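You operate a simulated robot arm through the tools that you are given. There is no shell and no other tool. Be economical: measure what you need, move in short steps, check, and stop when the job is done.

You run a simulated two-armed robot. Do the job below in one go: nothing can be reset, and whatever is moved stays where it is left.

TASK
Open the spacer drawer, put the teal block on the shelf under the hopper away in the inside of the spacer drawer, then shut the drawer. Shut the right drawer of the cream cabinet. Shut the left cabinet door. Take the wooden brush on the top of the blue bench and put it away on the back of the railed table. Press the gauge zero button three times. Take the white pad on the top of the coil table and put it away on the lower shelf of the blue cart. Take the green marker from the top of the coil table and leave it on the shelf under the railed table. Do these in any order.

Only the result counts: the job must be done as asked and must still hold three seconds after the hand-in. Knocking over, shifting, dropping, spilling or breaking anything else fails it.

THE ROBOT
Two 7-joint arms with three-finger grippers on one trunk, on a base that drives. Base frame: it is fixed to the floor where the robot stands at the start and does not move with it; the origin is under the middle of the robot, x ahead of it, y to its left, z up. Lengths are in m, angles in degrees, forces in N, time in s.
The left shoulder is at the start at [0.07, 0.146, 0.988], the right one opposite. With the tool pointing down near the work surface each hand reaches from about 0.3 to 0.68 m from the robot's upright axis, wherever it stands, measured 20 degrees to its own side. Places, roughly: back of the railed table [-4.1, -1.3, 0.8]; gauge zero button [-3.8, 5.4, 0.8]; green marker [-6.75, 0.25, 0.75]; inside of the spacer drawer [0.8, 0.1, 0.5]; left cabinet door [-2.2, -3, 0.4]; lower shelf of the blue cart [-1.4, 1.6, 0.2]; right drawer of the cream cabinet [-2.5, -3, 0.7]; shelf under the railed table [-4, -1, 0.3]; spacer drawer [0.7, 0.1, 0.6]; teal block [-5.5, -4, 0.75]; white pad (10x7x6 cm) [-7, 0.4, 0.8]; wooden brush (24x5x6 cm) [-2.4, 6.2, 0.8]. Payload 2.2 kg a hand.
The TCP of each hand is the grasp point between the finger pads, 0.028 m short of the fingertips. In the tool frame z runs along the fingers and y along their closing line. The gripper opens to 0.102 m. The gripper's body begins 0.071 m behind the TCP.
Orientation is that of the tool frame in the base frame, as a unit quaternion [w, x, y, z]. With the fingers straight down and closing along the base's y, the tool's x points along the base's -x, its y along +y and its z along -z.

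THE INTERFACE
- The arms move only by the tool nudge_tool. It takes "left_rows", "right_rows" or both (then of equal length, played together; a hand with none holds still); each is one flat list of numbers, 7 for each row, row after row: the shift along the tool's x, y, z in units of 200 mm (1.0 is 200 mm), then the turn, a rotation vector about the tool's x, y, z in units of 180 degrees (1.0 is 180 degrees), then the gripper command, from -1 (shut) to 1 (fully open), values between in proportion. In form: [x, y, z, rx, ry, rz, grip, x, y, z, rx, ry, rz, grip, ...]. A call has 1 to 20 rows; each row is the pose to reach, as a shift and turn from the pose commanded when the call began, along the tool's axes at that moment. A call with a number of a shift or a turn outside -1 to 1 is refused whole. Rows are played at 5 a second. More than 0.05 m and 8.6 degrees between two rows, or a gripper value outside its range, and nothing of the call is played. A pose out of reach is approached as far as the arm can. The call stops where the force on the tool passes 40 N (or 10 N more than at its start, if that is more) or the arm is blocked; 0.2 s more then pass. The fingers move at their own pace and stop on an object; they squeeze with about 33 N. The grip force told is the motor's: it shows also when the fingers shut on nothing. Time passes only in rows, and 0.2 s behind the last, so rows that repeat a pose let the fingers close. The reply holds the time, the measured pose of the TCP, the force on the tool along the base axes, the opening and the grip force, in the units named above and with some noise, with the torque about the TCP (base axes, N m) and any sound that the robot's microphone picked up, and new pictures: "views" is both (left out), scene, wrist or none (wrist: the cameras of the hands that moved).
- Cameras (640 x 400 px; columns grow to the right, rows downward): "scene" is now at [0.1363, 0.0157, 1.1783]; the picture's right is [0.14, -0.99, 0.00], its down [-0.76, -0.11, -0.64] and it looks along [0.63, 0.09, -0.77] (base axes); focal length 234 px, centre (320, 200). "left" rides on the left gripper at [0.072, 0.038, -0.086] in its tool frame; the picture's right is [-0.46, 0.89, 0.00], its down [-0.60, -0.32, -0.73] and it looks along [-0.65, -0.34, 0.68] (tool axes); focal length 256 px, centre (320, 200). "right" rides on the right gripper at [0.069, 0.044, -0.086] in its tool frame; the picture's right is [-0.53, 0.84, 0.00], its down [-0.58, -0.36, -0.73] and it looks along [-0.62, -0.39, 0.68] (tool axes); focal length 256 px, centre (320, 200). There is no depth. A picture from a camera that has moved, and an enlarged one, comes with that camera's place and axes in the base frame and with its lens. The place of the scene camera against the robot may be out by one fixed shift of up to 0.025 m in any direction.
- move_column(by): slides the trunk up (or, below 0, down) by that many m; the arms and the scene camera ride with it, the base frame stays. It gives what a move gives, with no picture.
- roll_base(legs): drives the robot by 1 to 6 legs, each [ahead, left, turn to the left] in m, m and degrees, along the robot's own axes; the way and the turn of a leg run together, so that a leg with both is an arc; at most 1.5 m and 180 degrees a leg. The arms and the cameras ride along, it lands a little off, and it stops where it bumps. It gives what a move gives, and a new picture of the scene camera.
- turn_head(pan, tilt): turns the head with the scene camera to pan (to the left, within 86 degrees either way) and tilt (down, from -29 to 69), counted from straight ahead of the robot. It gives what a move gives, and a new picture of the scene camera.
- close_up(camera, box): a new picture of the part [left, top, right, bottom] of that camera's present view, enlarged. It takes no simulated time.
- hand_in(): hands the job in; it is judged then, once.

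Go step by step. Nothing tells you exact positions but the pictures and the camera data: compare them with the known pose of the tool, close in by small moves and look again before you grip or let go. The budget is 196 turns and 260 pictures, counting those below and the enlarged ones. Unless the task says otherwise, let go and move clear before handing in, and close with one line.

The tools are called after ">>>" as name(argument=value, ...) on one line, values as JSON. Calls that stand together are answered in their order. nudge_tool: Moves the arms, as the interface text tells. Its arguments: {"type":"object","properties":{"left_rows":{"type":"array"},"right_rows":{"type":"array"},"views":{"type":"string","enum":["both","scene","wrist","none"]}},"required":[]} The other tools are called the same way: move_column (by) slides the trunk up or down; roll_base (legs) drives the base; turn_head (pan, tilt) turns the head that bears the scene camera; close_up (camera, box) takes an enlarged picture of a part of a camera's view; hand_in () hands the job in.

At the start:

```text
t: 0.0
left_tool_pos: [0.5394, 0.1914, 0.9304]
left_ee_rot: [0.001, 0.0, 1.0, 0.001]
left_wrist_force: [0.3, 0.2, -0.7]
left_wrist_torque: [-0.03, -0.01, -0.02]
left_finger_gap: 0.102
left_grasp_force: 0.0
right_tool_pos: [0.3811, -0.163, 0.8671]
right_ee_rot: [0.0, 0.0, 1.0, 0.0]
right_wrist_force: [0.7, 0.5, 0.7]
right_wrist_torque: [0.0, -0.01, -0.04]
right_finger_gap: 0.102
right_grasp_force: 0.0
trunk travel left (down, up): [-0.525, 0.415]
robot x, y, heading: [-0.0025, 0.0034, -0.1]
head pan, tilt: [7.9, 50.1]
```

scene: 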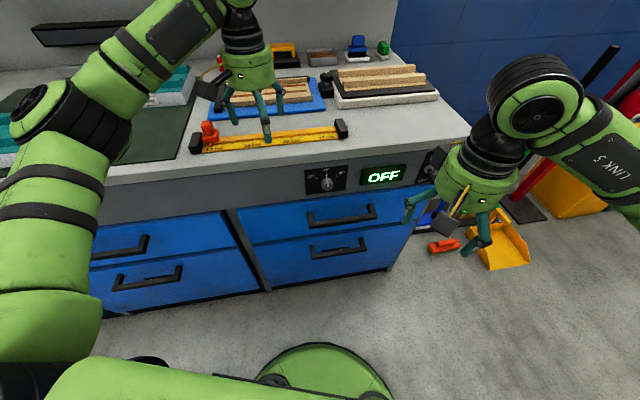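
right: 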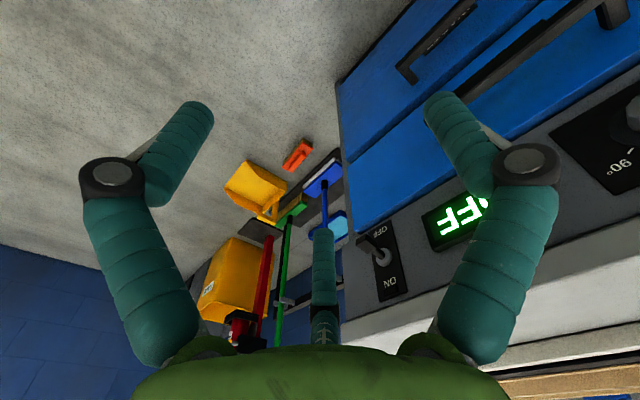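
left: 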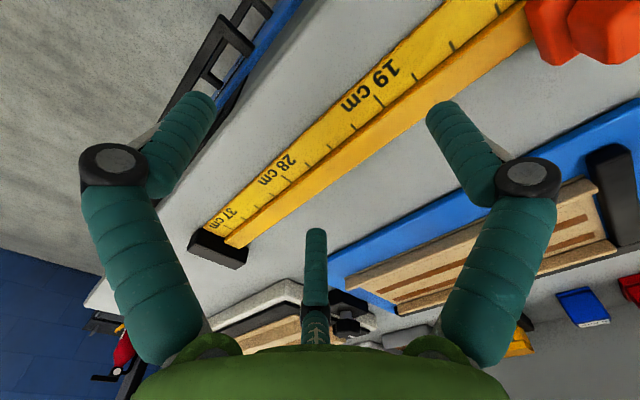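

I see the workbench ahead with four blue drawers. I'll look closer for labels before choosing the spacer drawer.

>>> close_up(camera="scene", box=[80, 150, 460, 320])

>>> turn_head(pan=0, tilt=20)

```text
1.68 times, centred on (270, 235) of scene
camera zoom: at [0.1363, 0.0157, 1.1783], right [0.14, -0.99, 0.0], down [-0.76, -0.11, -0.64], along [0.63, 0.09, -0.77], focal length 395 px, centre (404, 141)
```

zoom: 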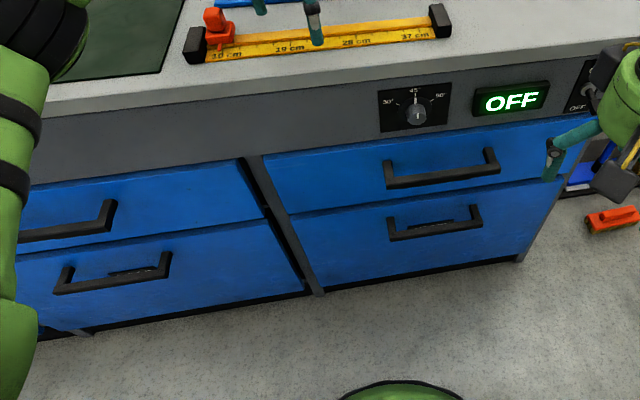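

```text
t: 0.9
left_tool_pos: [0.539, 0.1915, 0.9291]
left_ee_rot: [0.0, -0.001, 1.0, -0.001]
left_wrist_force: [0.2, 0.0, 0.3]
left_wrist_torque: [0.02, 0.01, 0.01]
left_finger_gap: 0.1017
left_grasp_force: 0.1
right_tool_pos: [0.3806, -0.1633, 0.8666]
right_ee_rot: [0.0, 0.0, 1.0, 0.0]
right_wrist_force: [0.4, -0.8, -0.8]
right_wrist_torque: [-0.01, -0.02, 0.0]
right_finger_gap: 0.102
right_grasp_force: 0.1
trunk travel left (down, up): [-0.525, 0.415]
robot x, y, heading: [-0.0013, 0.0008, -0.0]
head pan, tilt: [0.0, 20.0]
camera scene: at [0.1533, 0.0051, 1.224], right [0.0, -1.0, 0.0], down [-0.34, 0.0, -0.94], along [0.94, 0.0, -0.34], focal length 234 px, centre (320, 200)
```

scene: 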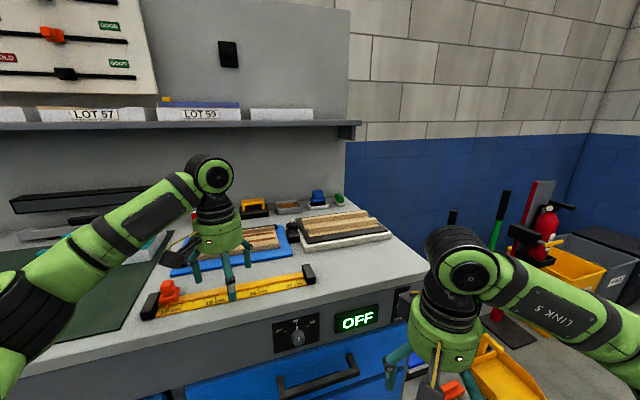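

The bench is rotated ~13° and its right column holds the drawer near y=0.1. First I'll tuck the left arm and look to either side before driving.

>>> nudge_tool(left_rows=[0.25, 0, 0, 0, 0, 0, 1, 0.5, 0, 0, 0, 0, 0, 1, 0.75, 0, 0, 0, 0, 0, 1], views="none")

>>> turn_head(pan=86, tilt=20)

>>> turn_head(pan=-86, tilt=20)

```text
t: 1.8
left_tool_pos: [0.3887, 0.1908, 0.9323]
left_ee_rot: [0.0, -0.001, 1.0, 0.0]
left_wrist_force: [0.8, 0.4, 0.7]
left_wrist_torque: [0.02, -0.03, 0.0]
left_finger_gap: 0.1022
left_grasp_force: 0.1
right_tool_pos: [0.3792, -0.1629, 0.8677]
right_ee_rot: [0.001, 0.0, 1.0, 0.0]
right_wrist_force: [0.4, 0.5, -0.6]
right_wrist_torque: [0.0, 0.03, -0.01]
right_finger_gap: 0.1017
right_grasp_force: 0.0
trunk travel left (down, up): [-0.525, 0.415]
robot x, y, heading: [-0.0016, 0.0021, -0.1]
head pan, tilt: [0.0, 20.0]
```

```text
t: 3.4
left_tool_pos: [0.3905, 0.1894, 0.9324]
left_ee_rot: [-0.001, 0.0, 1.0, -0.001]
left_wrist_force: [0.3, 1.0, 0.4]
left_wrist_torque: [-0.01, 0.01, -0.01]
left_finger_gap: 0.1019
left_grasp_force: 0.0
right_tool_pos: [0.379, -0.1638, 0.8672]
right_ee_rot: [0.0, 0.0, 1.0, 0.0]
right_wrist_force: [0.3, 0.8, 1.3]
right_wrist_torque: [-0.01, -0.01, -0.01]
right_finger_gap: 0.102
right_grasp_force: 0.0
trunk travel left (down, up): [-0.525, 0.415]
robot x, y, heading: [-0.0025, -0.0004, 0.0]
head pan, tilt: [85.9, 20.0]
camera scene: at [0.0669, 0.098, 1.2241], right [1.0, -0.07, 0.0], down [-0.02, -0.34, -0.94], along [0.07, 0.94, -0.34], focal length 234 px, centre (320, 200)
```

scene: 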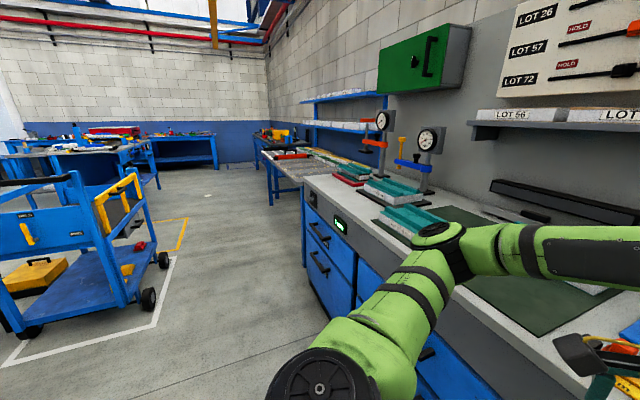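

```text
t: 6.0
left_tool_pos: [0.3913, 0.1898, 0.9332]
left_ee_rot: [0.0, 0.0, 1.0, 0.0]
left_wrist_force: [1.1, 0.3, 0.5]
left_wrist_torque: [-0.02, 0.0, -0.03]
left_finger_gap: 0.1019
left_grasp_force: 0.0
right_tool_pos: [0.3795, -0.1621, 0.8664]
right_ee_rot: [0.0, 0.0, 1.0, 0.0]
right_wrist_force: [-0.7, -0.1, 0.7]
right_wrist_torque: [0.03, -0.02, 0.01]
right_finger_gap: 0.1021
right_grasp_force: 0.0
trunk travel left (down, up): [-0.525, 0.415]
robot x, y, heading: [0.0021, -0.0013, 0.3]
head pan, tilt: [-85.9, 20.0]
camera scene: at [0.0668, -0.0878, 1.2241], right [-1.0, -0.07, 0.0], down [-0.02, 0.34, -0.94], along [0.07, -0.94, -0.34], focal length 234 px, centre (320, 200)
```

scene: 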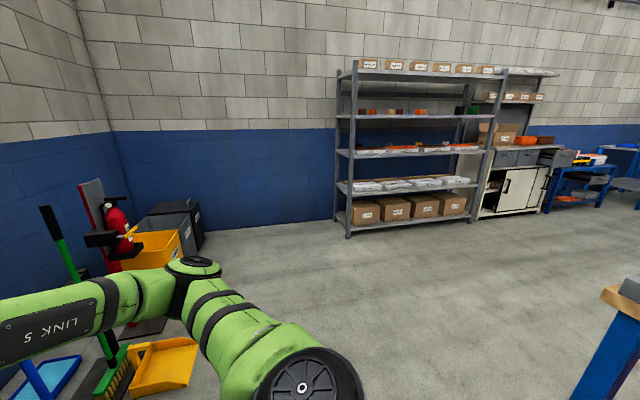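

The cream cabinet stands against the y≈-3.4 wall with things open; a wooden-topped table is behind-right. I'll head along -y first and look again.

>>> roll_base(legs=[[0, 0, -90], [1.3, 0, 0]])

>>> turn_head(pan=60, tilt=15)

>>> turn_head(pan=-75, tilt=15)

```text
t: 16.4
left_tool_pos: [0.1942, -1.7058, 0.9339]
left_ee_rot: [-0.001, 0.706, 0.708, 0.0]
left_wrist_force: [-0.5, 0.3, -0.2]
left_wrist_torque: [0.0, 0.0, 0.0]
left_finger_gap: 0.102
left_grasp_force: 0.0
right_tool_pos: [-0.1586, -1.6959, 0.8662]
right_ee_rot: [0.0, 0.706, 0.709, 0.0]
right_wrist_force: [-1.4, -0.4, 0.5]
right_wrist_torque: [-0.02, -0.02, -0.02]
right_finger_gap: 0.1019
right_grasp_force: 0.0
trunk travel left (down, up): [-0.525, 0.415]
robot x, y, heading: [0.0016, -1.3131, -89.9]
head pan, tilt: [-85.9, 20.0]
camera scene: at [-0.0791, -1.3677, 1.2241], right [-0.07, 1.0, 0.0], down [0.34, 0.03, -0.94], along [-0.94, -0.07, -0.34], focal length 234 px, centre (320, 200)
```

scene: 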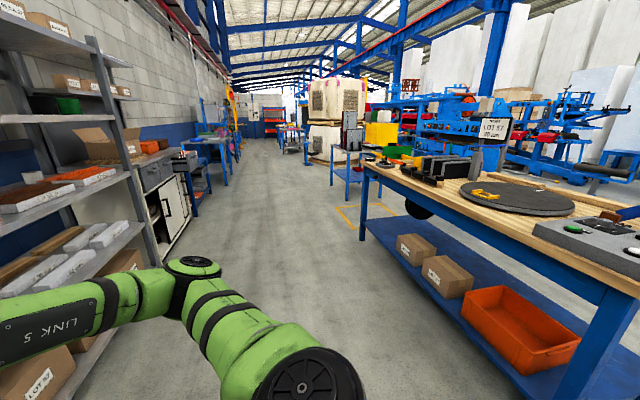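

```text
t: 18.7
left_tool_pos: [0.1947, -1.7049, 0.9337]
left_ee_rot: [0.0, 0.706, 0.708, 0.0]
left_wrist_force: [-0.6, 0.0, 0.0]
left_wrist_torque: [-0.02, -0.01, 0.01]
left_finger_gap: 0.1019
left_grasp_force: 0.1
right_tool_pos: [-0.1588, -1.6959, 0.8668]
right_ee_rot: [0.0, 0.706, 0.708, 0.001]
right_wrist_force: [0.0, 0.2, 0.1]
right_wrist_torque: [-0.01, -0.01, 0.0]
right_finger_gap: 0.1018
right_grasp_force: 0.1
trunk travel left (down, up): [-0.525, 0.415]
robot x, y, heading: [0.0041, -1.3125, -89.6]
head pan, tilt: [60.0, 15.0]
camera scene: at [0.0948, -1.4072, 1.2323], right [-0.5, -0.87, 0.0], down [-0.22, 0.13, -0.97], along [0.84, -0.48, -0.26], focal length 234 px, centre (320, 200)
```

scene: 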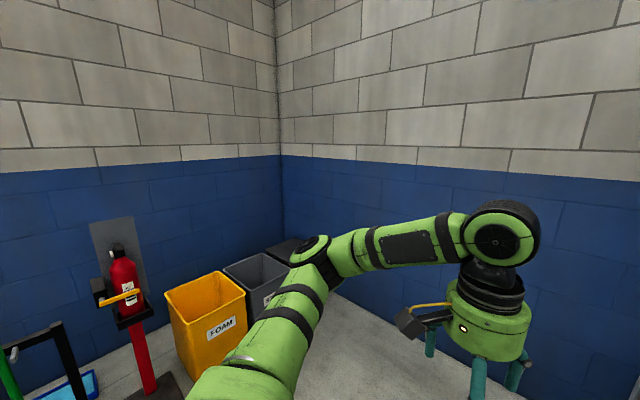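

```text
t: 20.8
left_tool_pos: [0.1953, -1.7062, 0.9339]
left_ee_rot: [0.0, 0.706, 0.708, 0.0]
left_wrist_force: [-0.1, 0.5, 0.4]
left_wrist_torque: [0.04, 0.0, 0.01]
left_finger_gap: 0.102
left_grasp_force: 0.0
right_tool_pos: [-0.1581, -1.6965, 0.8661]
right_ee_rot: [0.0, 0.706, 0.708, -0.001]
right_wrist_force: [0.5, -0.5, 0.4]
right_wrist_torque: [0.01, 0.0, -0.02]
right_finger_gap: 0.1021
right_grasp_force: 0.1
trunk travel left (down, up): [-0.525, 0.415]
robot x, y, heading: [0.0006, -1.313, -90.0]
head pan, tilt: [-75.0, 15.0]
camera scene: at [-0.0764, -1.3853, 1.2323], right [-0.26, 0.96, 0.0], down [0.25, 0.07, -0.97], along [-0.93, -0.25, -0.26], focal length 234 px, centre (320, 200)
```

scene: 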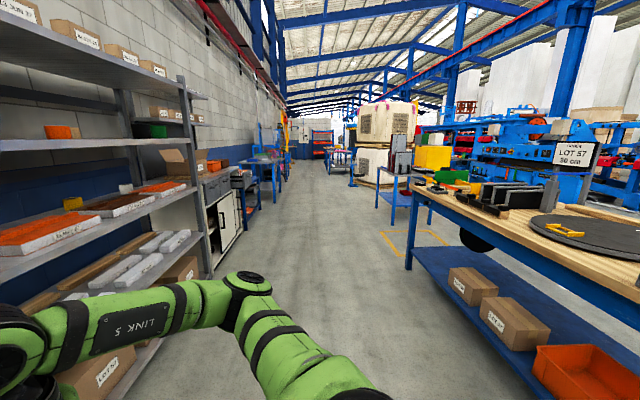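

The aisle between the shelf and the wooden table leads to the cabinet. I'll move sideways along it, staying facing the wall.

>>> roll_base(legs=[[0.5, -0.8, 0], [0.1, -1.45, 0]])

>>> turn_head(pan=0, tilt=30)

```text
t: 32.5
left_tool_pos: [-2.0328, -2.3125, 0.9327]
left_ee_rot: [0.0, 0.709, 0.705, 0.0]
left_wrist_force: [-0.3, -0.1, 0.4]
left_wrist_torque: [0.04, 0.0, -0.03]
left_finger_gap: 0.1019
left_grasp_force: 0.0
right_tool_pos: [-2.3854, -2.3008, 0.8665]
right_ee_rot: [0.0, 0.709, 0.705, 0.0]
right_wrist_force: [-0.7, -0.5, 0.5]
right_wrist_torque: [0.0, -0.01, -0.01]
right_finger_gap: 0.1021
right_grasp_force: 0.0
trunk travel left (down, up): [-0.525, 0.415]
robot x, y, heading: [-2.2169, -1.9244, -90.5]
head pan, tilt: [-75.0, 15.0]
camera scene: at [-2.3008, -1.9896, 1.2322], right [-0.25, 0.97, 0.0], down [0.25, 0.07, -0.97], along [-0.93, -0.25, -0.26], focal length 234 px, centre (320, 200)
```

scene: 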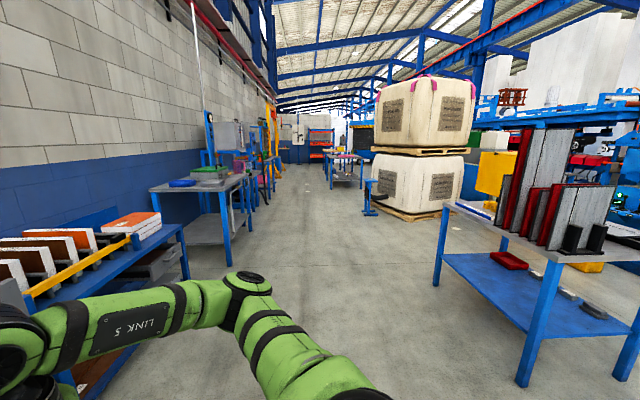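

```text
t: 34.0
left_tool_pos: [-2.0314, -2.3121, 0.9337]
left_ee_rot: [0.001, 0.709, 0.705, 0.001]
left_wrist_force: [-0.3, -0.4, 0.3]
left_wrist_torque: [-0.01, -0.02, -0.03]
left_finger_gap: 0.1022
left_grasp_force: 0.0
right_tool_pos: [-2.3849, -2.3009, 0.8668]
right_ee_rot: [0.0, 0.709, 0.705, -0.001]
right_wrist_force: [0.7, 0.9, 0.3]
right_wrist_torque: [0.0, 0.02, 0.0]
right_finger_gap: 0.1019
right_grasp_force: 0.0
trunk travel left (down, up): [-0.525, 0.415]
robot x, y, heading: [-2.2208, -1.9225, -90.3]
head pan, tilt: [0.0, 30.0]
camera scene: at [-2.2109, -2.0563, 1.2081], right [-1.0, 0.01, 0.0], down [0.0, 0.5, -0.87], along [0.0, -0.87, -0.5], focal length 234 px, centre (320, 200)
```

scene: 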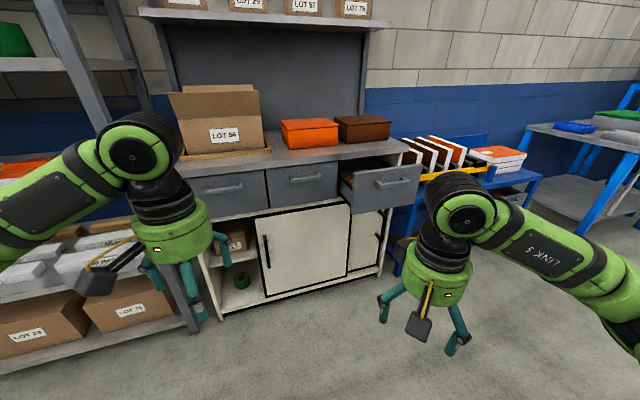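

The cabinet has a half-open sliding left door (handle on its left edge) and the right drawer pulled out; it's rotated ~16°. I'll square up to it and step closer.

>>> roll_base(legs=[[0, 0, 16], [0.2, 0, 0]])

>>> turn_head(pan=0, tilt=45)

```text
t: 36.5
left_tool_pos: [-1.882, -2.4347, 0.9337]
left_ee_rot: [0.0, 0.607, 0.795, 0.0]
left_wrist_force: [0.4, -0.4, 0.1]
left_wrist_torque: [0.03, 0.01, -0.02]
left_finger_gap: 0.1019
left_grasp_force: 0.0
right_tool_pos: [-2.2259, -2.5175, 0.8674]
right_ee_rot: [0.0, 0.608, 0.794, 0.0]
right_wrist_force: [-0.4, 0.7, 0.1]
right_wrist_torque: [0.01, 0.0, 0.02]
right_finger_gap: 0.102
right_grasp_force: 0.0
trunk travel left (down, up): [-0.525, 0.415]
robot x, y, heading: [-2.1689, -2.107, -74.8]
head pan, tilt: [0.0, 30.0]
camera scene: at [-2.1214, -2.2393, 1.208], right [-0.96, -0.26, 0.0], down [-0.13, 0.48, -0.87], along [0.23, -0.84, -0.5], focal length 234 px, centre (320, 200)
```

scene: 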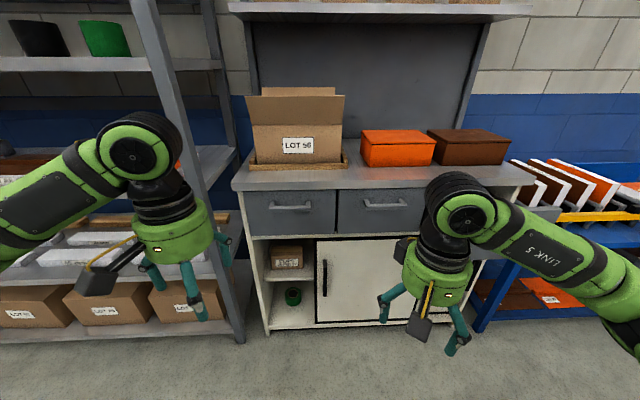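

```text
t: 37.2
left_tool_pos: [-1.8835, -2.4359, 0.9329]
left_ee_rot: [0.0, 0.607, 0.795, 0.0]
left_wrist_force: [1.5, -0.3, 0.0]
left_wrist_torque: [0.0, 0.0, -0.01]
left_finger_gap: 0.1018
left_grasp_force: 0.0
right_tool_pos: [-2.2273, -2.5173, 0.8674]
right_ee_rot: [0.0, 0.607, 0.795, 0.0]
right_wrist_force: [0.2, 0.0, -0.6]
right_wrist_torque: [-0.02, -0.02, 0.0]
right_finger_gap: 0.1019
right_grasp_force: 0.0
trunk travel left (down, up): [-0.525, 0.415]
robot x, y, heading: [-2.168, -2.1084, -74.9]
head pan, tilt: [0.0, 45.0]
camera scene: at [-2.1239, -2.2301, 1.1855], right [-0.96, -0.26, 0.0], down [-0.19, 0.68, -0.71], along [0.19, -0.68, -0.71], focal length 234 px, centre (320, 200)
```

scene: 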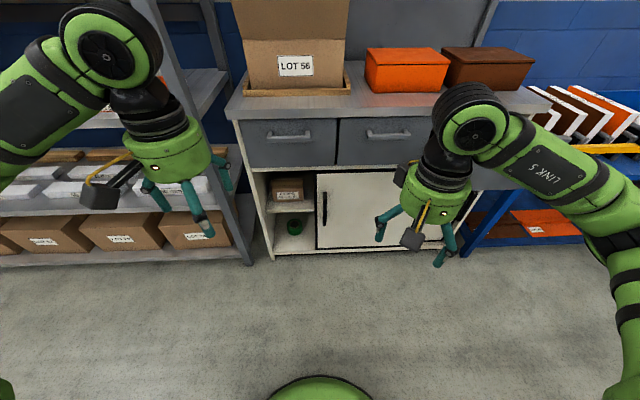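

Squared up. Door handle is ~0.7 m ahead just right of center, drawer ~0.73 ahead and 0.57 to the right. I'll shift right and move in.

>>> roll_base(legs=[[0, -0.15, 0], [0.31, 0, 0]])

>>> turn_head(pan=-25, tilt=50)

```text
t: 40.3
left_tool_pos: [-1.9406, -2.774, 0.9337]
left_ee_rot: [0.0, 0.603, 0.797, 0.001]
left_wrist_force: [0.3, -0.6, -0.2]
left_wrist_torque: [0.03, -0.01, 0.01]
left_finger_gap: 0.1018
left_grasp_force: 0.1
right_tool_pos: [-2.2836, -2.8598, 0.867]
right_ee_rot: [0.001, 0.604, 0.797, 0.0]
right_wrist_force: [-0.1, -0.2, -0.2]
right_wrist_torque: [0.04, 0.01, 0.02]
right_finger_gap: 0.1021
right_grasp_force: 0.0
trunk travel left (down, up): [-0.525, 0.415]
robot x, y, heading: [-2.2299, -2.449, -74.2]
head pan, tilt: [0.0, 45.0]
camera scene: at [-2.1837, -2.571, 1.1854], right [-0.96, -0.27, 0.0], down [-0.19, 0.68, -0.71], along [0.19, -0.68, -0.71], focal length 234 px, centre (320, 200)
```

scene: 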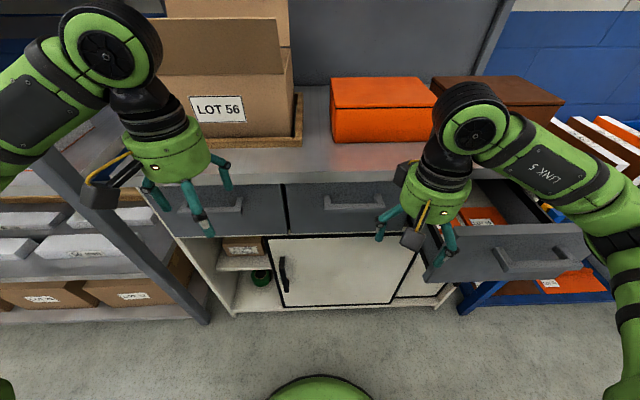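

```text
t: 41.2
left_tool_pos: [-1.9405, -2.7728, 0.9347]
left_ee_rot: [0.001, 0.602, 0.798, 0.001]
left_wrist_force: [-0.1, 0.3, 0.4]
left_wrist_torque: [0.01, -0.02, 0.03]
left_finger_gap: 0.102
left_grasp_force: 0.1
right_tool_pos: [-2.2839, -2.8599, 0.8671]
right_ee_rot: [0.001, 0.603, 0.798, 0.001]
right_wrist_force: [0.0, 0.1, -0.6]
right_wrist_torque: [0.01, 0.0, 0.02]
right_finger_gap: 0.1021
right_grasp_force: 0.1
trunk travel left (down, up): [-0.525, 0.415]
robot x, y, heading: [-2.2332, -2.4492, -74.0]
head pan, tilt: [-25.0, 50.0]
camera scene: at [-2.2182, -2.5685, 1.1785], right [-0.99, 0.16, 0.0], down [0.12, 0.76, -0.64], along [-0.1, -0.63, -0.77], focal length 234 px, centre (320, 200)
```

scene: 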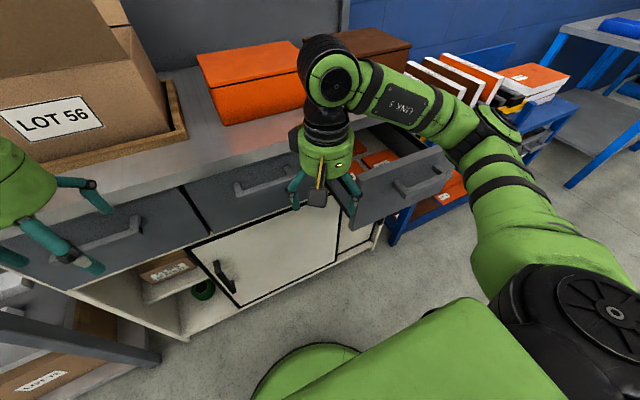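

The right drawer's front panel is about a=0.39 ahead, handle about 0.40 to my right at z≈0.80. I'll bring the closed right hand back, sideways and down in front of it.

>>> nudge_tool(right_rows=[0.225, 0, 0, 0, 0, 0, -1, 0.45, 0, 0, 0, 0, 0, -1, 0.45, -0.25, 0, 0, 0, 0, -1, 0.45, -0.5, 0, 0, 0, 0, -1, 0.45, -0.75, 0, 0, 0, 0, -1, 0.45, -1, 0, 0, 0, 0, -1, 0.45, -1, 0.21, 0, 0, 0, -1, 0.45, -1, 0.4, 0, 0, 0, -1], views="both")

```text
t: 43.0
left_tool_pos: [-1.9404, -2.7731, 0.9332]
left_ee_rot: [0.001, 0.603, 0.798, 0.0]
left_wrist_force: [-0.5, 0.0, 1.0]
left_wrist_torque: [-0.02, -0.01, 0.01]
left_finger_gap: 0.1021
left_grasp_force: 0.1
right_tool_pos: [-2.5028, -2.8297, 0.7881]
right_ee_rot: [0.0, 0.603, 0.798, 0.0]
right_wrist_force: [0.6, 0.7, 0.0]
right_wrist_torque: [-0.03, -0.03, -0.01]
right_finger_gap: 0.0018
right_grasp_force: 31.8
trunk travel left (down, up): [-0.525, 0.415]
robot x, y, heading: [-2.23, -2.4475, -74.1]
head pan, tilt: [-25.0, 50.0]
camera scene: at [-2.2186, -2.5686, 1.1786], right [-0.99, 0.16, 0.0], down [0.12, 0.76, -0.64], along [-0.1, -0.63, -0.77], focal length 234 px, centre (320, 200)
camera right: at [-2.4804, -2.7502, 0.8738], right [0.96, -0.28, 0.0], down [-0.19, -0.65, 0.73], along [-0.21, -0.7, -0.68], focal length 256 px, centre (320, 200)
```

scene: 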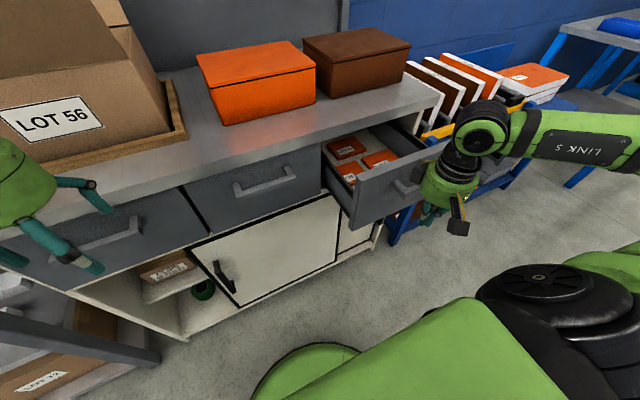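
right: 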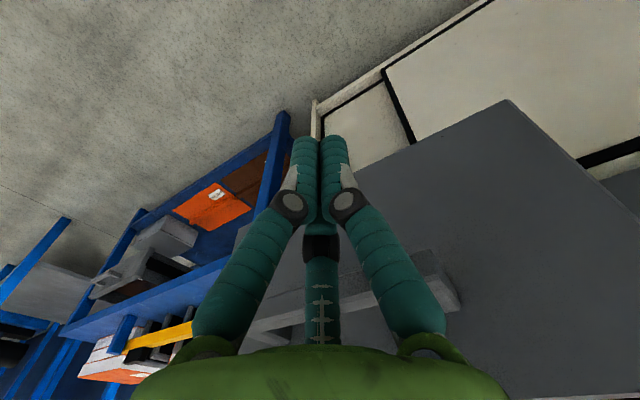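

The closed hand is in front of the drawer handle. I'll push straight toward the cabinet.

>>> nudge_tool(right_rows=[-0.1, 0, 0, 0, 0, 0, -1, -0.2, 0, 0, 0, 0, 0, -1, -0.3, 0, 0, 0, 0, 0, -1, -0.4, 0, 0, 0, 0, 0, -1, -0.5, 0, 0, 0, 0, 0, -1, -0.6, 0, 0, 0, 0, 0, -1, -0.7, 0, 0, 0, 0, 0, -1, -0.8, 0, 0, 0, 0, 0, -1, -0.85, 0, 0, 0, 0, 0, -1, -0.9, 0, 0, 0, 0, 0, -1, -0.95, 0, 0, 0, 0, 0, -1, -1, 0, 0, 0, 0, 0, -1], views="scene")

```text
t: 45.4
left_tool_pos: [-1.9422, -2.7677, 0.935]
left_ee_rot: [0.002, 0.605, 0.797, -0.001]
left_wrist_force: [0.5, 0.7, 0.3]
left_wrist_torque: [0.03, -0.02, -0.04]
left_finger_gap: 0.102
left_grasp_force: 0.1
right_tool_pos: [-2.4546, -2.9956, 0.7868]
right_ee_rot: [-0.008, 0.601, 0.799, 0.002]
right_wrist_force: [-7.4, 26.4, 6.0]
right_wrist_torque: [-3.37, -0.99, 0.52]
right_finger_gap: 0.0022
right_grasp_force: 31.7
trunk travel left (down, up): [-0.525, 0.415]
robot x, y, heading: [-2.2323, -2.4492, -74.4]
head pan, tilt: [-25.0, 50.0]
stopped in row 11 (right hand): the force on the tool passed its limit at 51 N (the readings are from after the stop); the commanded pose is now the measured one
camera scene: at [-2.2196, -2.561, 1.1795], right [-0.99, 0.16, 0.0], down [0.13, 0.75, -0.65], along [-0.1, -0.64, -0.76], focal length 234 px, centre (320, 200)
```

scene: 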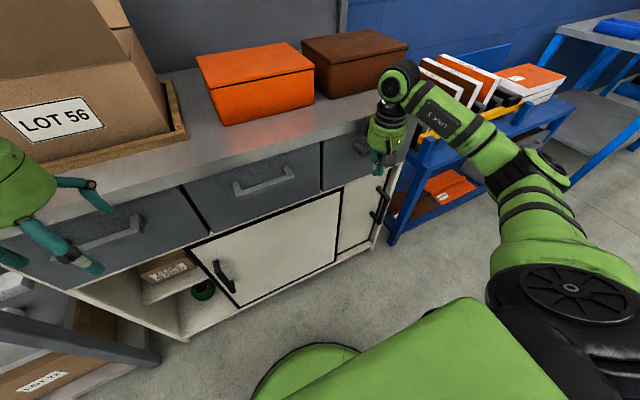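

The drawer looks closed. I'll retract the right hand, and meanwhile tilt the left hand's fingers forward for the sliding door.

>>> nudge_tool(right_rows=[0.25, 0, 0, 0, 0, 0, -1, 0.5, 0, 0, 0, 0, 0, -1, 0.75, 0, 0, 0, 0, 0, -1, 0.75, 0.25, -0.1, 0, 0, 0, -1, 0.75, 0.45, -0.2, 0, 0, 0, -1, 0.75, 0.65, -0.3, 0, 0, 0, -1, 0.75, 0.85, -0.4, 0, 0, 0, -1, 0.75, 1, -0.5, 0, 0, 0, -1], left_rows=[0, 0, 0, 0, -0.045, 0, -1, 0, 0, 0, 0, -0.09, 0, -1, 0, 0, 0, 0, -0.135, 0, -1, 0, 0, 0, 0, -0.18, 0, -1, 0, 0, 0, 0, -0.225, 0, -1, 0, 0, 0, 0, -0.27, 0, -1, 0, 0, 0, 0, -0.31, 0, -1, 0, 0, 0, 0, -0.333, 0, -1], views="none")

>>> move_column(by=-0.45)

>>> turn_head(pan=0, tilt=35)

```text
refused: row 4 steps farther than a row can; nothing moved
```

```text
refused: -0.45 is not a number from -0.4 to 0.4
```

```text
t: 46.3
left_tool_pos: [-1.9424, -2.7667, 0.9359]
left_ee_rot: [0.003, 0.604, 0.797, -0.003]
left_wrist_force: [0.2, -0.1, 0.0]
left_wrist_torque: [0.03, 0.01, -0.02]
left_finger_gap: 0.1023
left_grasp_force: 0.0
right_tool_pos: [-2.4544, -2.9953, 0.7861]
right_ee_rot: [-0.006, 0.6, 0.8, 0.002]
right_wrist_force: [-9.8, 35.4, 7.6]
right_wrist_torque: [-4.37, -1.42, 0.65]
right_finger_gap: 0.0019
right_grasp_force: 31.3
trunk travel left (down, up): [-0.525, 0.415]
robot x, y, heading: [-2.2285, -2.4487, -74.3]
head pan, tilt: [0.0, 35.0]
camera scene: at [-2.1843, -2.5681, 1.2013], right [-0.96, -0.27, 0.0], down [-0.15, 0.55, -0.82], along [0.22, -0.79, -0.57], focal length 234 px, centre (320, 200)
```

scene: 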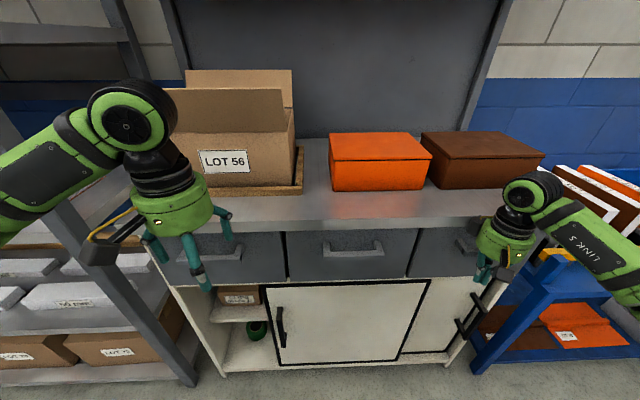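

The drawer is closed. I'll redo the retract with smaller steps.

>>> nudge_tool(right_rows=[0.24, 0, 0, 0, 0, 0, -1, 0.48, 0, 0, 0, 0, 0, -1, 0.72, 0, 0, 0, 0, 0, -1, 0.75, 0.2, -0.1, 0, 0, 0, -1, 0.75, 0.4, -0.2, 0, 0, 0, -1, 0.75, 0.6, -0.3, 0, 0, 0, -1, 0.75, 0.8, -0.4, 0, 0, 0, -1, 0.75, 1, -0.5, 0, 0, 0, -1], left_rows=[0, 0, 0, 0, -0.045, 0, -1, 0, 0, 0, 0, -0.09, 0, -1, 0, 0, 0, 0, -0.135, 0, -1, 0, 0, 0, 0, -0.18, 0, -1, 0, 0, 0, 0, -0.225, 0, -1, 0, 0, 0, 0, -0.27, 0, -1, 0, 0, 0, 0, -0.31, 0, -1, 0, 0, 0, 0, -0.333, 0, -1], views="none")

>>> move_column(by=-0.4)

>>> turn_head(pan=0, tilt=35)

```text
t: 48.1
left_tool_pos: [-1.9338, -2.854, 0.969]
left_ee_rot: [0.398, 0.523, 0.691, -0.302]
left_wrist_force: [0.4, 0.3, 0.5]
left_wrist_torque: [-0.03, -0.01, -0.01]
left_finger_gap: 0.0019
left_grasp_force: 31.4
left hand out of reach, approached as far as the arm can: row 5, 6, 7, 8
right_tool_pos: [-2.2985, -2.8028, 0.8836]
right_ee_rot: [-0.009, 0.6, 0.8, 0.004]
right_wrist_force: [0.7, 1.2, -0.2]
right_wrist_torque: [-0.01, -0.01, -0.02]
right_finger_gap: 0.002
right_grasp_force: 31.8
trunk travel left (down, up): [-0.525, 0.415]
robot x, y, heading: [-2.2325, -2.4462, -74.3]
head pan, tilt: [0.0, 35.0]
```

```text
t: 49.8
left_tool_pos: [-1.9366, -2.8553, 0.8414]
left_ee_rot: [0.412, 0.513, 0.681, -0.321]
left_wrist_force: [-5.9, 4.4, 10.5]
left_wrist_torque: [-0.13, -0.02, -0.1]
left_finger_gap: 0.0059
left_grasp_force: 30.9
right_tool_pos: [-2.2995, -2.8017, 0.7379]
right_ee_rot: [-0.006, 0.601, 0.799, 0.005]
right_wrist_force: [-0.3, -0.5, 0.0]
right_wrist_torque: [0.0, 0.01, 0.0]
right_finger_gap: 0.002
right_grasp_force: 31.2
trunk travel left (down, up): [-0.38, 0.56]
robot x, y, heading: [-2.2321, -2.4466, -74.2]
head pan, tilt: [0.0, 35.0]
stopped: the force on the tool passed its limit at 52 N (the readings are from after the stop); the commanded pose is now the measured one
```

```text
t: 50.4
left_tool_pos: [-1.9367, -2.8551, 0.8403]
left_ee_rot: [0.412, 0.515, 0.681, -0.32]
left_wrist_force: [-5.7, 4.0, 14.7]
left_wrist_torque: [-0.22, -0.08, -0.16]
left_finger_gap: 0.0058
left_grasp_force: 31.6
right_tool_pos: [-2.3007, -2.8013, 0.7393]
right_ee_rot: [-0.007, 0.601, 0.799, 0.004]
right_wrist_force: [1.2, 1.0, 0.6]
right_wrist_torque: [0.0, 0.0, 0.01]
right_finger_gap: 0.0022
right_grasp_force: 30.9
trunk travel left (down, up): [-0.38, 0.56]
robot x, y, heading: [-2.2294, -2.4477, -74.2]
head pan, tilt: [0.0, 35.0]
camera scene: at [-2.1843, -2.5748, 1.0556], right [-0.96, -0.27, 0.0], down [-0.15, 0.55, -0.82], along [0.22, -0.79, -0.57], focal length 234 px, centre (320, 200)
```

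scene: 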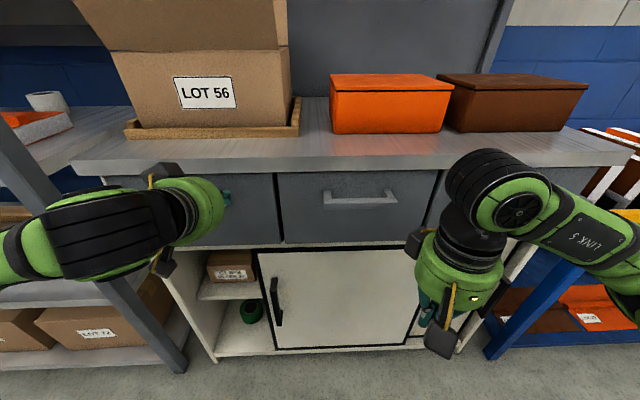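

The left fingertips came down on the left drawer's handle. I'll raise the trunk slightly, back off 0.15 m, then go down.

>>> move_column(by=0.03)

>>> roll_base(legs=[[-0.17, 0, 0]])

>>> move_column(by=-0.3)

>>> turn_head(pan=5, tilt=40)

```text
t: 51.1
left_tool_pos: [-1.9342, -2.8571, 0.8681]
left_ee_rot: [0.41, 0.515, 0.684, -0.316]
left_wrist_force: [0.7, 0.7, 0.8]
left_wrist_torque: [-0.03, -0.02, 0.05]
left_finger_gap: 0.0021
left_grasp_force: 31.5
right_tool_pos: [-2.3002, -2.8032, 0.7678]
right_ee_rot: [-0.009, 0.602, 0.799, 0.004]
right_wrist_force: [-0.5, 0.3, 0.2]
right_wrist_torque: [-0.01, 0.03, 0.0]
right_finger_gap: 0.0021
right_grasp_force: 32.2
trunk travel left (down, up): [-0.41, 0.53]
robot x, y, heading: [-2.2324, -2.4505, -74.5]
head pan, tilt: [0.0, 35.0]
```

```text
t: 52.6
left_tool_pos: [-1.9825, -2.6947, 0.8683]
left_ee_rot: [0.409, 0.516, 0.682, -0.319]
left_wrist_force: [-0.3, 0.1, 0.6]
left_wrist_torque: [-0.01, 0.04, -0.04]
left_finger_gap: 0.002
left_grasp_force: 31.4
right_tool_pos: [-2.3475, -2.6391, 0.7676]
right_ee_rot: [-0.008, 0.604, 0.797, 0.004]
right_wrist_force: [0.3, -0.2, 0.1]
right_wrist_torque: [-0.03, 0.0, -0.02]
right_finger_gap: 0.0022
right_grasp_force: 31.4
trunk travel left (down, up): [-0.41, 0.53]
robot x, y, heading: [-2.2737, -2.2858, -75.1]
head pan, tilt: [0.0, 35.0]
camera scene: at [-2.2286, -2.413, 1.0853], right [-0.96, -0.26, 0.0], down [-0.15, 0.55, -0.82], along [0.22, -0.79, -0.57], focal length 234 px, centre (320, 200)
```

scene: 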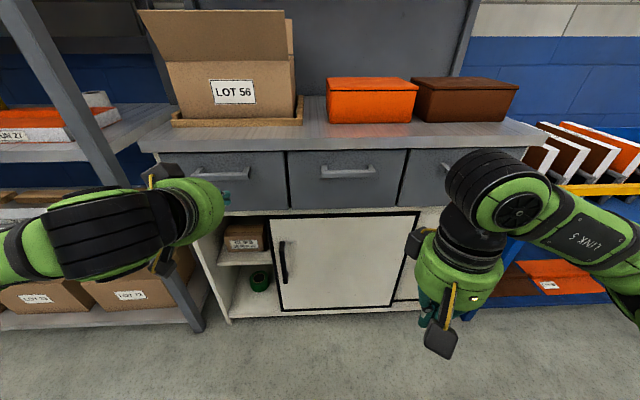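

```text
t: 55.6
left_tool_pos: [-1.9818, -2.6954, 0.5681]
left_ee_rot: [0.409, 0.516, 0.682, -0.318]
left_wrist_force: [-0.7, 0.7, -1.1]
left_wrist_torque: [-0.02, -0.05, -0.03]
left_finger_gap: 0.0018
left_grasp_force: 31.1
right_tool_pos: [-2.348, -2.6388, 0.4679]
right_ee_rot: [-0.008, 0.604, 0.797, 0.003]
right_wrist_force: [0.2, -0.4, -0.3]
right_wrist_torque: [-0.03, 0.03, -0.01]
right_finger_gap: 0.0019
right_grasp_force: 31.2
trunk travel left (down, up): [-0.11, 0.83]
robot x, y, heading: [-2.2744, -2.2861, -74.9]
head pan, tilt: [0.0, 35.0]
```

```text
t: 56.2
left_tool_pos: [-1.9823, -2.6948, 0.5668]
left_ee_rot: [0.409, 0.516, 0.682, -0.318]
left_wrist_force: [-0.1, 1.2, -0.1]
left_wrist_torque: [-0.03, 0.0, -0.03]
left_finger_gap: 0.0021
left_grasp_force: 30.7
right_tool_pos: [-2.3469, -2.6391, 0.4671]
right_ee_rot: [-0.008, 0.604, 0.797, 0.004]
right_wrist_force: [-0.3, -0.7, -0.4]
right_wrist_torque: [0.01, -0.03, 0.03]
right_finger_gap: 0.0022
right_grasp_force: 31.6
trunk travel left (down, up): [-0.11, 0.83]
robot x, y, heading: [-2.2762, -2.2823, -74.7]
head pan, tilt: [5.0, 40.0]
camera scene: at [-2.2222, -2.4084, 0.7776], right [-0.94, -0.35, 0.0], down [-0.22, 0.6, -0.77], along [0.27, -0.72, -0.64], focal length 234 px, centre (320, 200)
```

scene: 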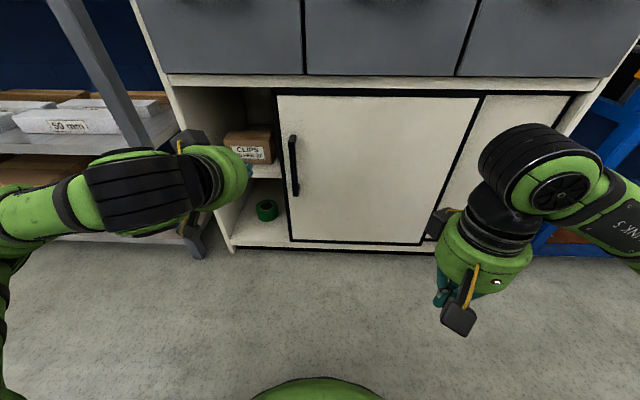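

I see the door handle clearly (z≈0.43, ~0.14 left of my centerline, 0.70 ahead). I'll put the closed left hand to its right and partly forward, then check.

>>> nudge_tool(left_rows=[0.15, -0.11, 0.08, 0, 0, 0, -1, 0.3, -0.22, 0.16, 0, 0, 0, -1, 0.45, -0.33, 0.24, 0, 0, 0, -1, 0.607, -0.45, 0.317, 0, 0, 0, -1, 0.5, -0.45, 0.53, 0, 0, 0, -1, 0.4, -0.45, 0.75, 0, 0, 0, -1, 0.35, -0.45, 0.85, 0, 0, 0, -1], views="both")

```text
t: 57.8
left_tool_pos: [-2.0362, -2.835, 0.4291]
left_ee_rot: [0.41, 0.516, 0.682, -0.317]
left_wrist_force: [-0.2, 0.1, 0.1]
left_wrist_torque: [-0.02, 0.01, 0.0]
left_finger_gap: 0.002
left_grasp_force: 31.9
left hand out of reach, approached as far as the arm can: row 1, 2
right_tool_pos: [-2.3476, -2.6397, 0.4677]
right_ee_rot: [-0.007, 0.604, 0.797, 0.004]
right_wrist_force: [0.0, -0.1, 0.7]
right_wrist_torque: [-0.03, 0.01, 0.01]
right_finger_gap: 0.0021
right_grasp_force: 31.9
trunk travel left (down, up): [-0.11, 0.83]
robot x, y, heading: [-2.2771, -2.2828, -74.7]
head pan, tilt: [5.0, 40.0]
camera scene: at [-2.2222, -2.4084, 0.7776], right [-0.94, -0.35, 0.0], down [-0.22, 0.6, -0.77], along [0.27, -0.72, -0.64], focal length 234 px, centre (320, 200)
camera left: at [-2.0298, -2.7191, 0.4037], right [0.92, 0.03, 0.4], down [-0.39, 0.27, 0.88], along [-0.09, -0.96, 0.26], focal length 256 px, centre (320, 200)
```

scene: 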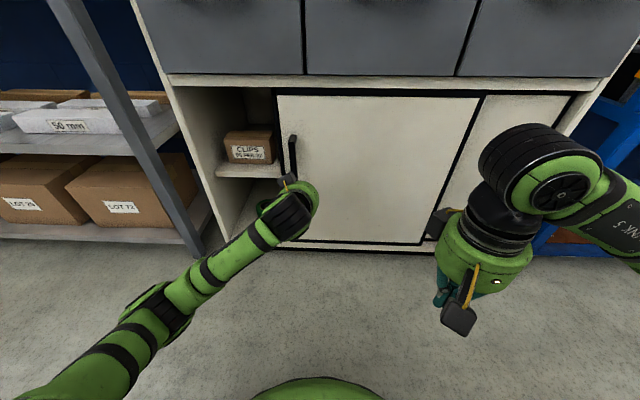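
left: 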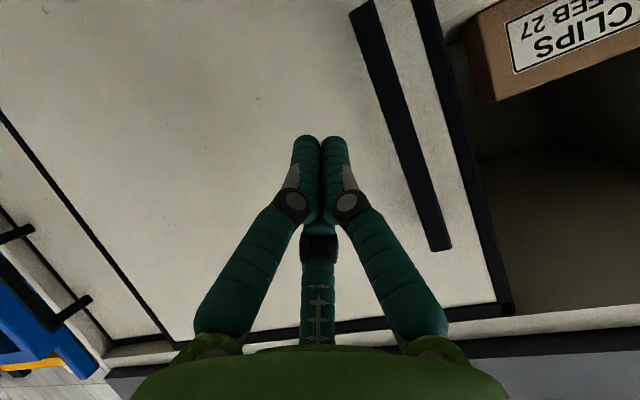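

The fingers are just right of the handle. Next: forward to handle depth, then slide left.

>>> nudge_tool(left_rows=[-0.07, 0, 0.13, 0, 0, 0, -1, -0.13, 0, 0.25, 0, 0, 0, -1, -0.18, 0, 0.35, 0, 0, 0, -1, -0.18, 0.1, 0.35, 0, 0, 0, -1, -0.18, 0.2, 0.35, 0, 0, 0, -1, -0.18, 0.3, 0.35, 0, 0, 0, -1, -0.18, 0.4, 0.35, 0, 0, 0, -1, -0.18, 0.5, 0.35, 0, 0, 0, -1], views="both")

```text
t: 59.6
left_tool_pos: [-1.9197, -2.8842, 0.4231]
left_ee_rot: [0.409, 0.516, 0.682, -0.317]
left_wrist_force: [0.5, 0.8, 0.7]
left_wrist_torque: [-0.01, 0.01, 0.01]
left_finger_gap: 0.0021
left_grasp_force: 31.2
right_tool_pos: [-2.3476, -2.6399, 0.4683]
right_ee_rot: [-0.008, 0.603, 0.797, 0.004]
right_wrist_force: [0.8, -0.1, -0.1]
right_wrist_torque: [0.01, 0.0, 0.02]
right_finger_gap: 0.0021
right_grasp_force: 31.6
trunk travel left (down, up): [-0.11, 0.83]
robot x, y, heading: [-2.2765, -2.2847, -74.7]
head pan, tilt: [5.0, 40.0]
camera scene: at [-2.222, -2.4084, 0.7776], right [-0.94, -0.35, 0.0], down [-0.22, 0.6, -0.77], along [0.27, -0.72, -0.64], focal length 234 px, centre (320, 200)
camera left: at [-1.9123, -2.7675, 0.399], right [0.91, 0.03, 0.4], down [-0.39, 0.27, 0.88], along [-0.08, -0.96, 0.26], focal length 256 px, centre (320, 200)
```

scene: 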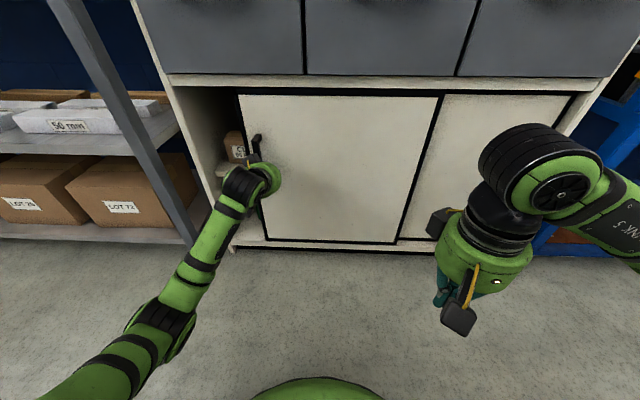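
left: 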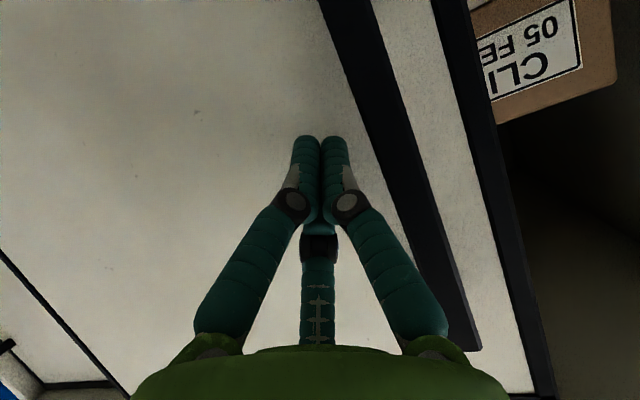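

The door is sliding left. Continuing until it stops.

>>> nudge_tool(left_rows=[0, 0.1, 0, 0, 0, 0, -1, 0, 0.2, 0, 0, 0, 0, -1, 0, 0.3, 0, 0, 0, 0, -1, 0, 0.4, 0, 0, 0, 0, -1, 0, 0.5, 0, 0, 0, 0, -1, 0, 0.6, 0, 0, 0, 0, -1, 0, 0.7, 0, 0, 0, 0, -1, 0, 0.78, 0, 0, 0, 0, -1, 0, 0.86, 0, 0, 0, 0, -1, 0, 0.94, 0, 0, 0, 0, -1, 0, 1, 0, 0, 0, 0, -1], views="scene")

```text
t: 61.6
left_tool_pos: [-1.7765, -2.8417, 0.4234]
left_ee_rot: [0.401, 0.523, 0.676, -0.329]
left_wrist_force: [-4.6, -0.4, 2.0]
left_wrist_torque: [0.03, -0.05, 0.08]
left_finger_gap: 0.0021
left_grasp_force: 31.9
right_tool_pos: [-2.349, -2.6375, 0.4679]
right_ee_rot: [-0.007, 0.604, 0.797, 0.005]
right_wrist_force: [-0.4, 0.6, -0.1]
right_wrist_torque: [0.01, 0.0, 0.0]
right_finger_gap: 0.0024
right_grasp_force: 31.2
trunk travel left (down, up): [-0.11, 0.83]
robot x, y, heading: [-2.2754, -2.2841, -74.9]
head pan, tilt: [5.0, 40.0]
stopped in row 9 (left hand): the force on the tool passed its limit at 49 N (the readings are from after the stop); the commanded pose is now the measured one
camera scene: at [-2.2233, -2.4082, 0.7777], right [-0.94, -0.34, 0.0], down [-0.22, 0.6, -0.77], along [0.26, -0.72, -0.64], focal length 234 px, centre (320, 200)
```

scene: 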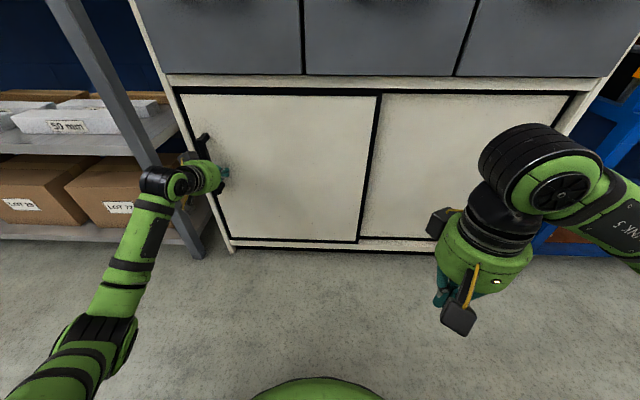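

The left door is shut. I'll retract, back off, raise the trunk, and look down the aisle toward -x.

>>> nudge_tool(left_rows=[0, -0.1, 0, 0, 0, 0, -1, 0.1, -0.15, -0.18, 0, 0, 0, -1, 0.2, -0.2, -0.36, 0, 0, 0, -1, 0.3, -0.2, -0.55, 0, 0, 0, -1, 0.38, -0.2, -0.72, 0, 0, 0, -1], views="none")

>>> roll_base(legs=[[-0.4, 0, 0], [0, 0, -90]])

>>> move_column(by=0.4)

>>> turn_head(pan=0, tilt=10)

```text
t: 62.8
left_tool_pos: [-1.851, -2.6911, 0.4282]
left_ee_rot: [0.401, 0.523, 0.677, -0.327]
left_wrist_force: [0.3, -0.4, -0.4]
left_wrist_torque: [0.0, 0.01, -0.04]
left_finger_gap: 0.0021
left_grasp_force: 30.6
right_tool_pos: [-2.349, -2.6387, 0.4671]
right_ee_rot: [-0.008, 0.605, 0.796, 0.003]
right_wrist_force: [0.4, -0.1, 0.5]
right_wrist_torque: [0.0, 0.01, 0.01]
right_finger_gap: 0.002
right_grasp_force: 31.5
trunk travel left (down, up): [-0.11, 0.83]
robot x, y, heading: [-2.2737, -2.2853, -74.8]
head pan, tilt: [5.0, 40.0]
```

```text
t: 69.0
left_tool_pos: [-2.7774, -2.3382, 0.4268]
left_ee_rot: [0.059, 0.847, 0.119, -0.514]
left_wrist_force: [-0.2, 0.1, 0.1]
left_wrist_torque: [0.0, -0.01, 0.01]
left_finger_gap: 0.0024
left_grasp_force: 31.3
right_tool_pos: [-2.7353, -1.8394, 0.468]
right_ee_rot: [-0.002, 0.989, 0.147, 0.008]
right_wrist_force: [0.0, -0.3, 0.2]
right_wrist_torque: [0.02, -0.03, 0.03]
right_finger_gap: 0.0024
right_grasp_force: 31.5
trunk travel left (down, up): [-0.11, 0.83]
robot x, y, heading: [-2.3767, -1.9008, -163.4]
head pan, tilt: [5.0, 40.0]
camera scene: at [-2.4971, -1.9452, 0.7776], right [-0.37, 0.93, 0.0], down [0.6, 0.24, -0.77], along [-0.71, -0.28, -0.64], focal length 234 px, centre (320, 200)
```

scene: 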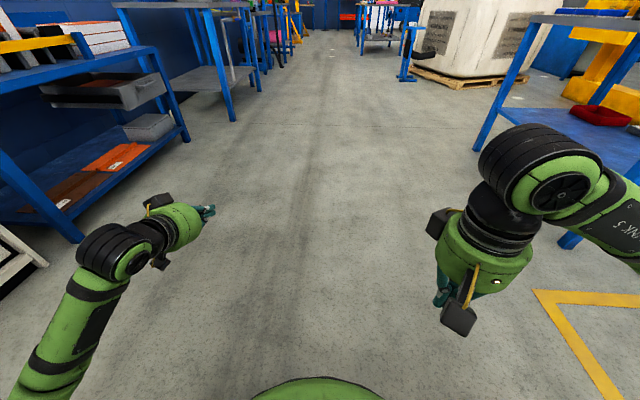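

```text
t: 72.9
left_tool_pos: [-2.7783, -2.3385, 0.827]
left_ee_rot: [0.058, 0.847, 0.119, -0.514]
left_wrist_force: [0.6, 0.4, 0.0]
left_wrist_torque: [0.01, -0.02, 0.01]
left_finger_gap: 0.002
left_grasp_force: 31.7
right_tool_pos: [-2.7347, -1.8386, 0.8683]
right_ee_rot: [-0.003, 0.989, 0.148, 0.008]
right_wrist_force: [-0.4, -0.3, -1.0]
right_wrist_torque: [0.01, 0.02, 0.02]
right_finger_gap: 0.0021
right_grasp_force: 31.1
trunk travel left (down, up): [-0.51, 0.43]
robot x, y, heading: [-2.3794, -1.9073, -163.6]
head pan, tilt: [5.0, 40.0]
```

```text
t: 73.8
left_tool_pos: [-2.7779, -2.3391, 0.8266]
left_ee_rot: [0.058, 0.847, 0.118, -0.515]
left_wrist_force: [-0.1, 0.4, 0.0]
left_wrist_torque: [0.01, 0.01, 0.02]
left_finger_gap: 0.0025
left_grasp_force: 31.3
right_tool_pos: [-2.7349, -1.8405, 0.8685]
right_ee_rot: [-0.003, 0.989, 0.147, 0.009]
right_wrist_force: [-0.4, -0.3, 0.2]
right_wrist_torque: [-0.01, -0.01, -0.03]
right_finger_gap: 0.0024
right_grasp_force: 31.3
trunk travel left (down, up): [-0.51, 0.43]
robot x, y, heading: [-2.3805, -1.905, -163.3]
head pan, tilt: [0.0, 10.0]
camera scene: at [-2.5072, -1.9404, 1.2252], right [-0.28, 0.96, 0.0], down [0.17, 0.05, -0.98], along [-0.94, -0.28, -0.17], focal length 234 px, centre (320, 200)
```

scene: 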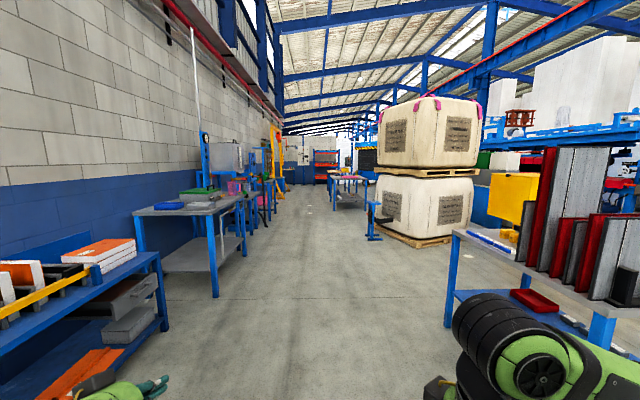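

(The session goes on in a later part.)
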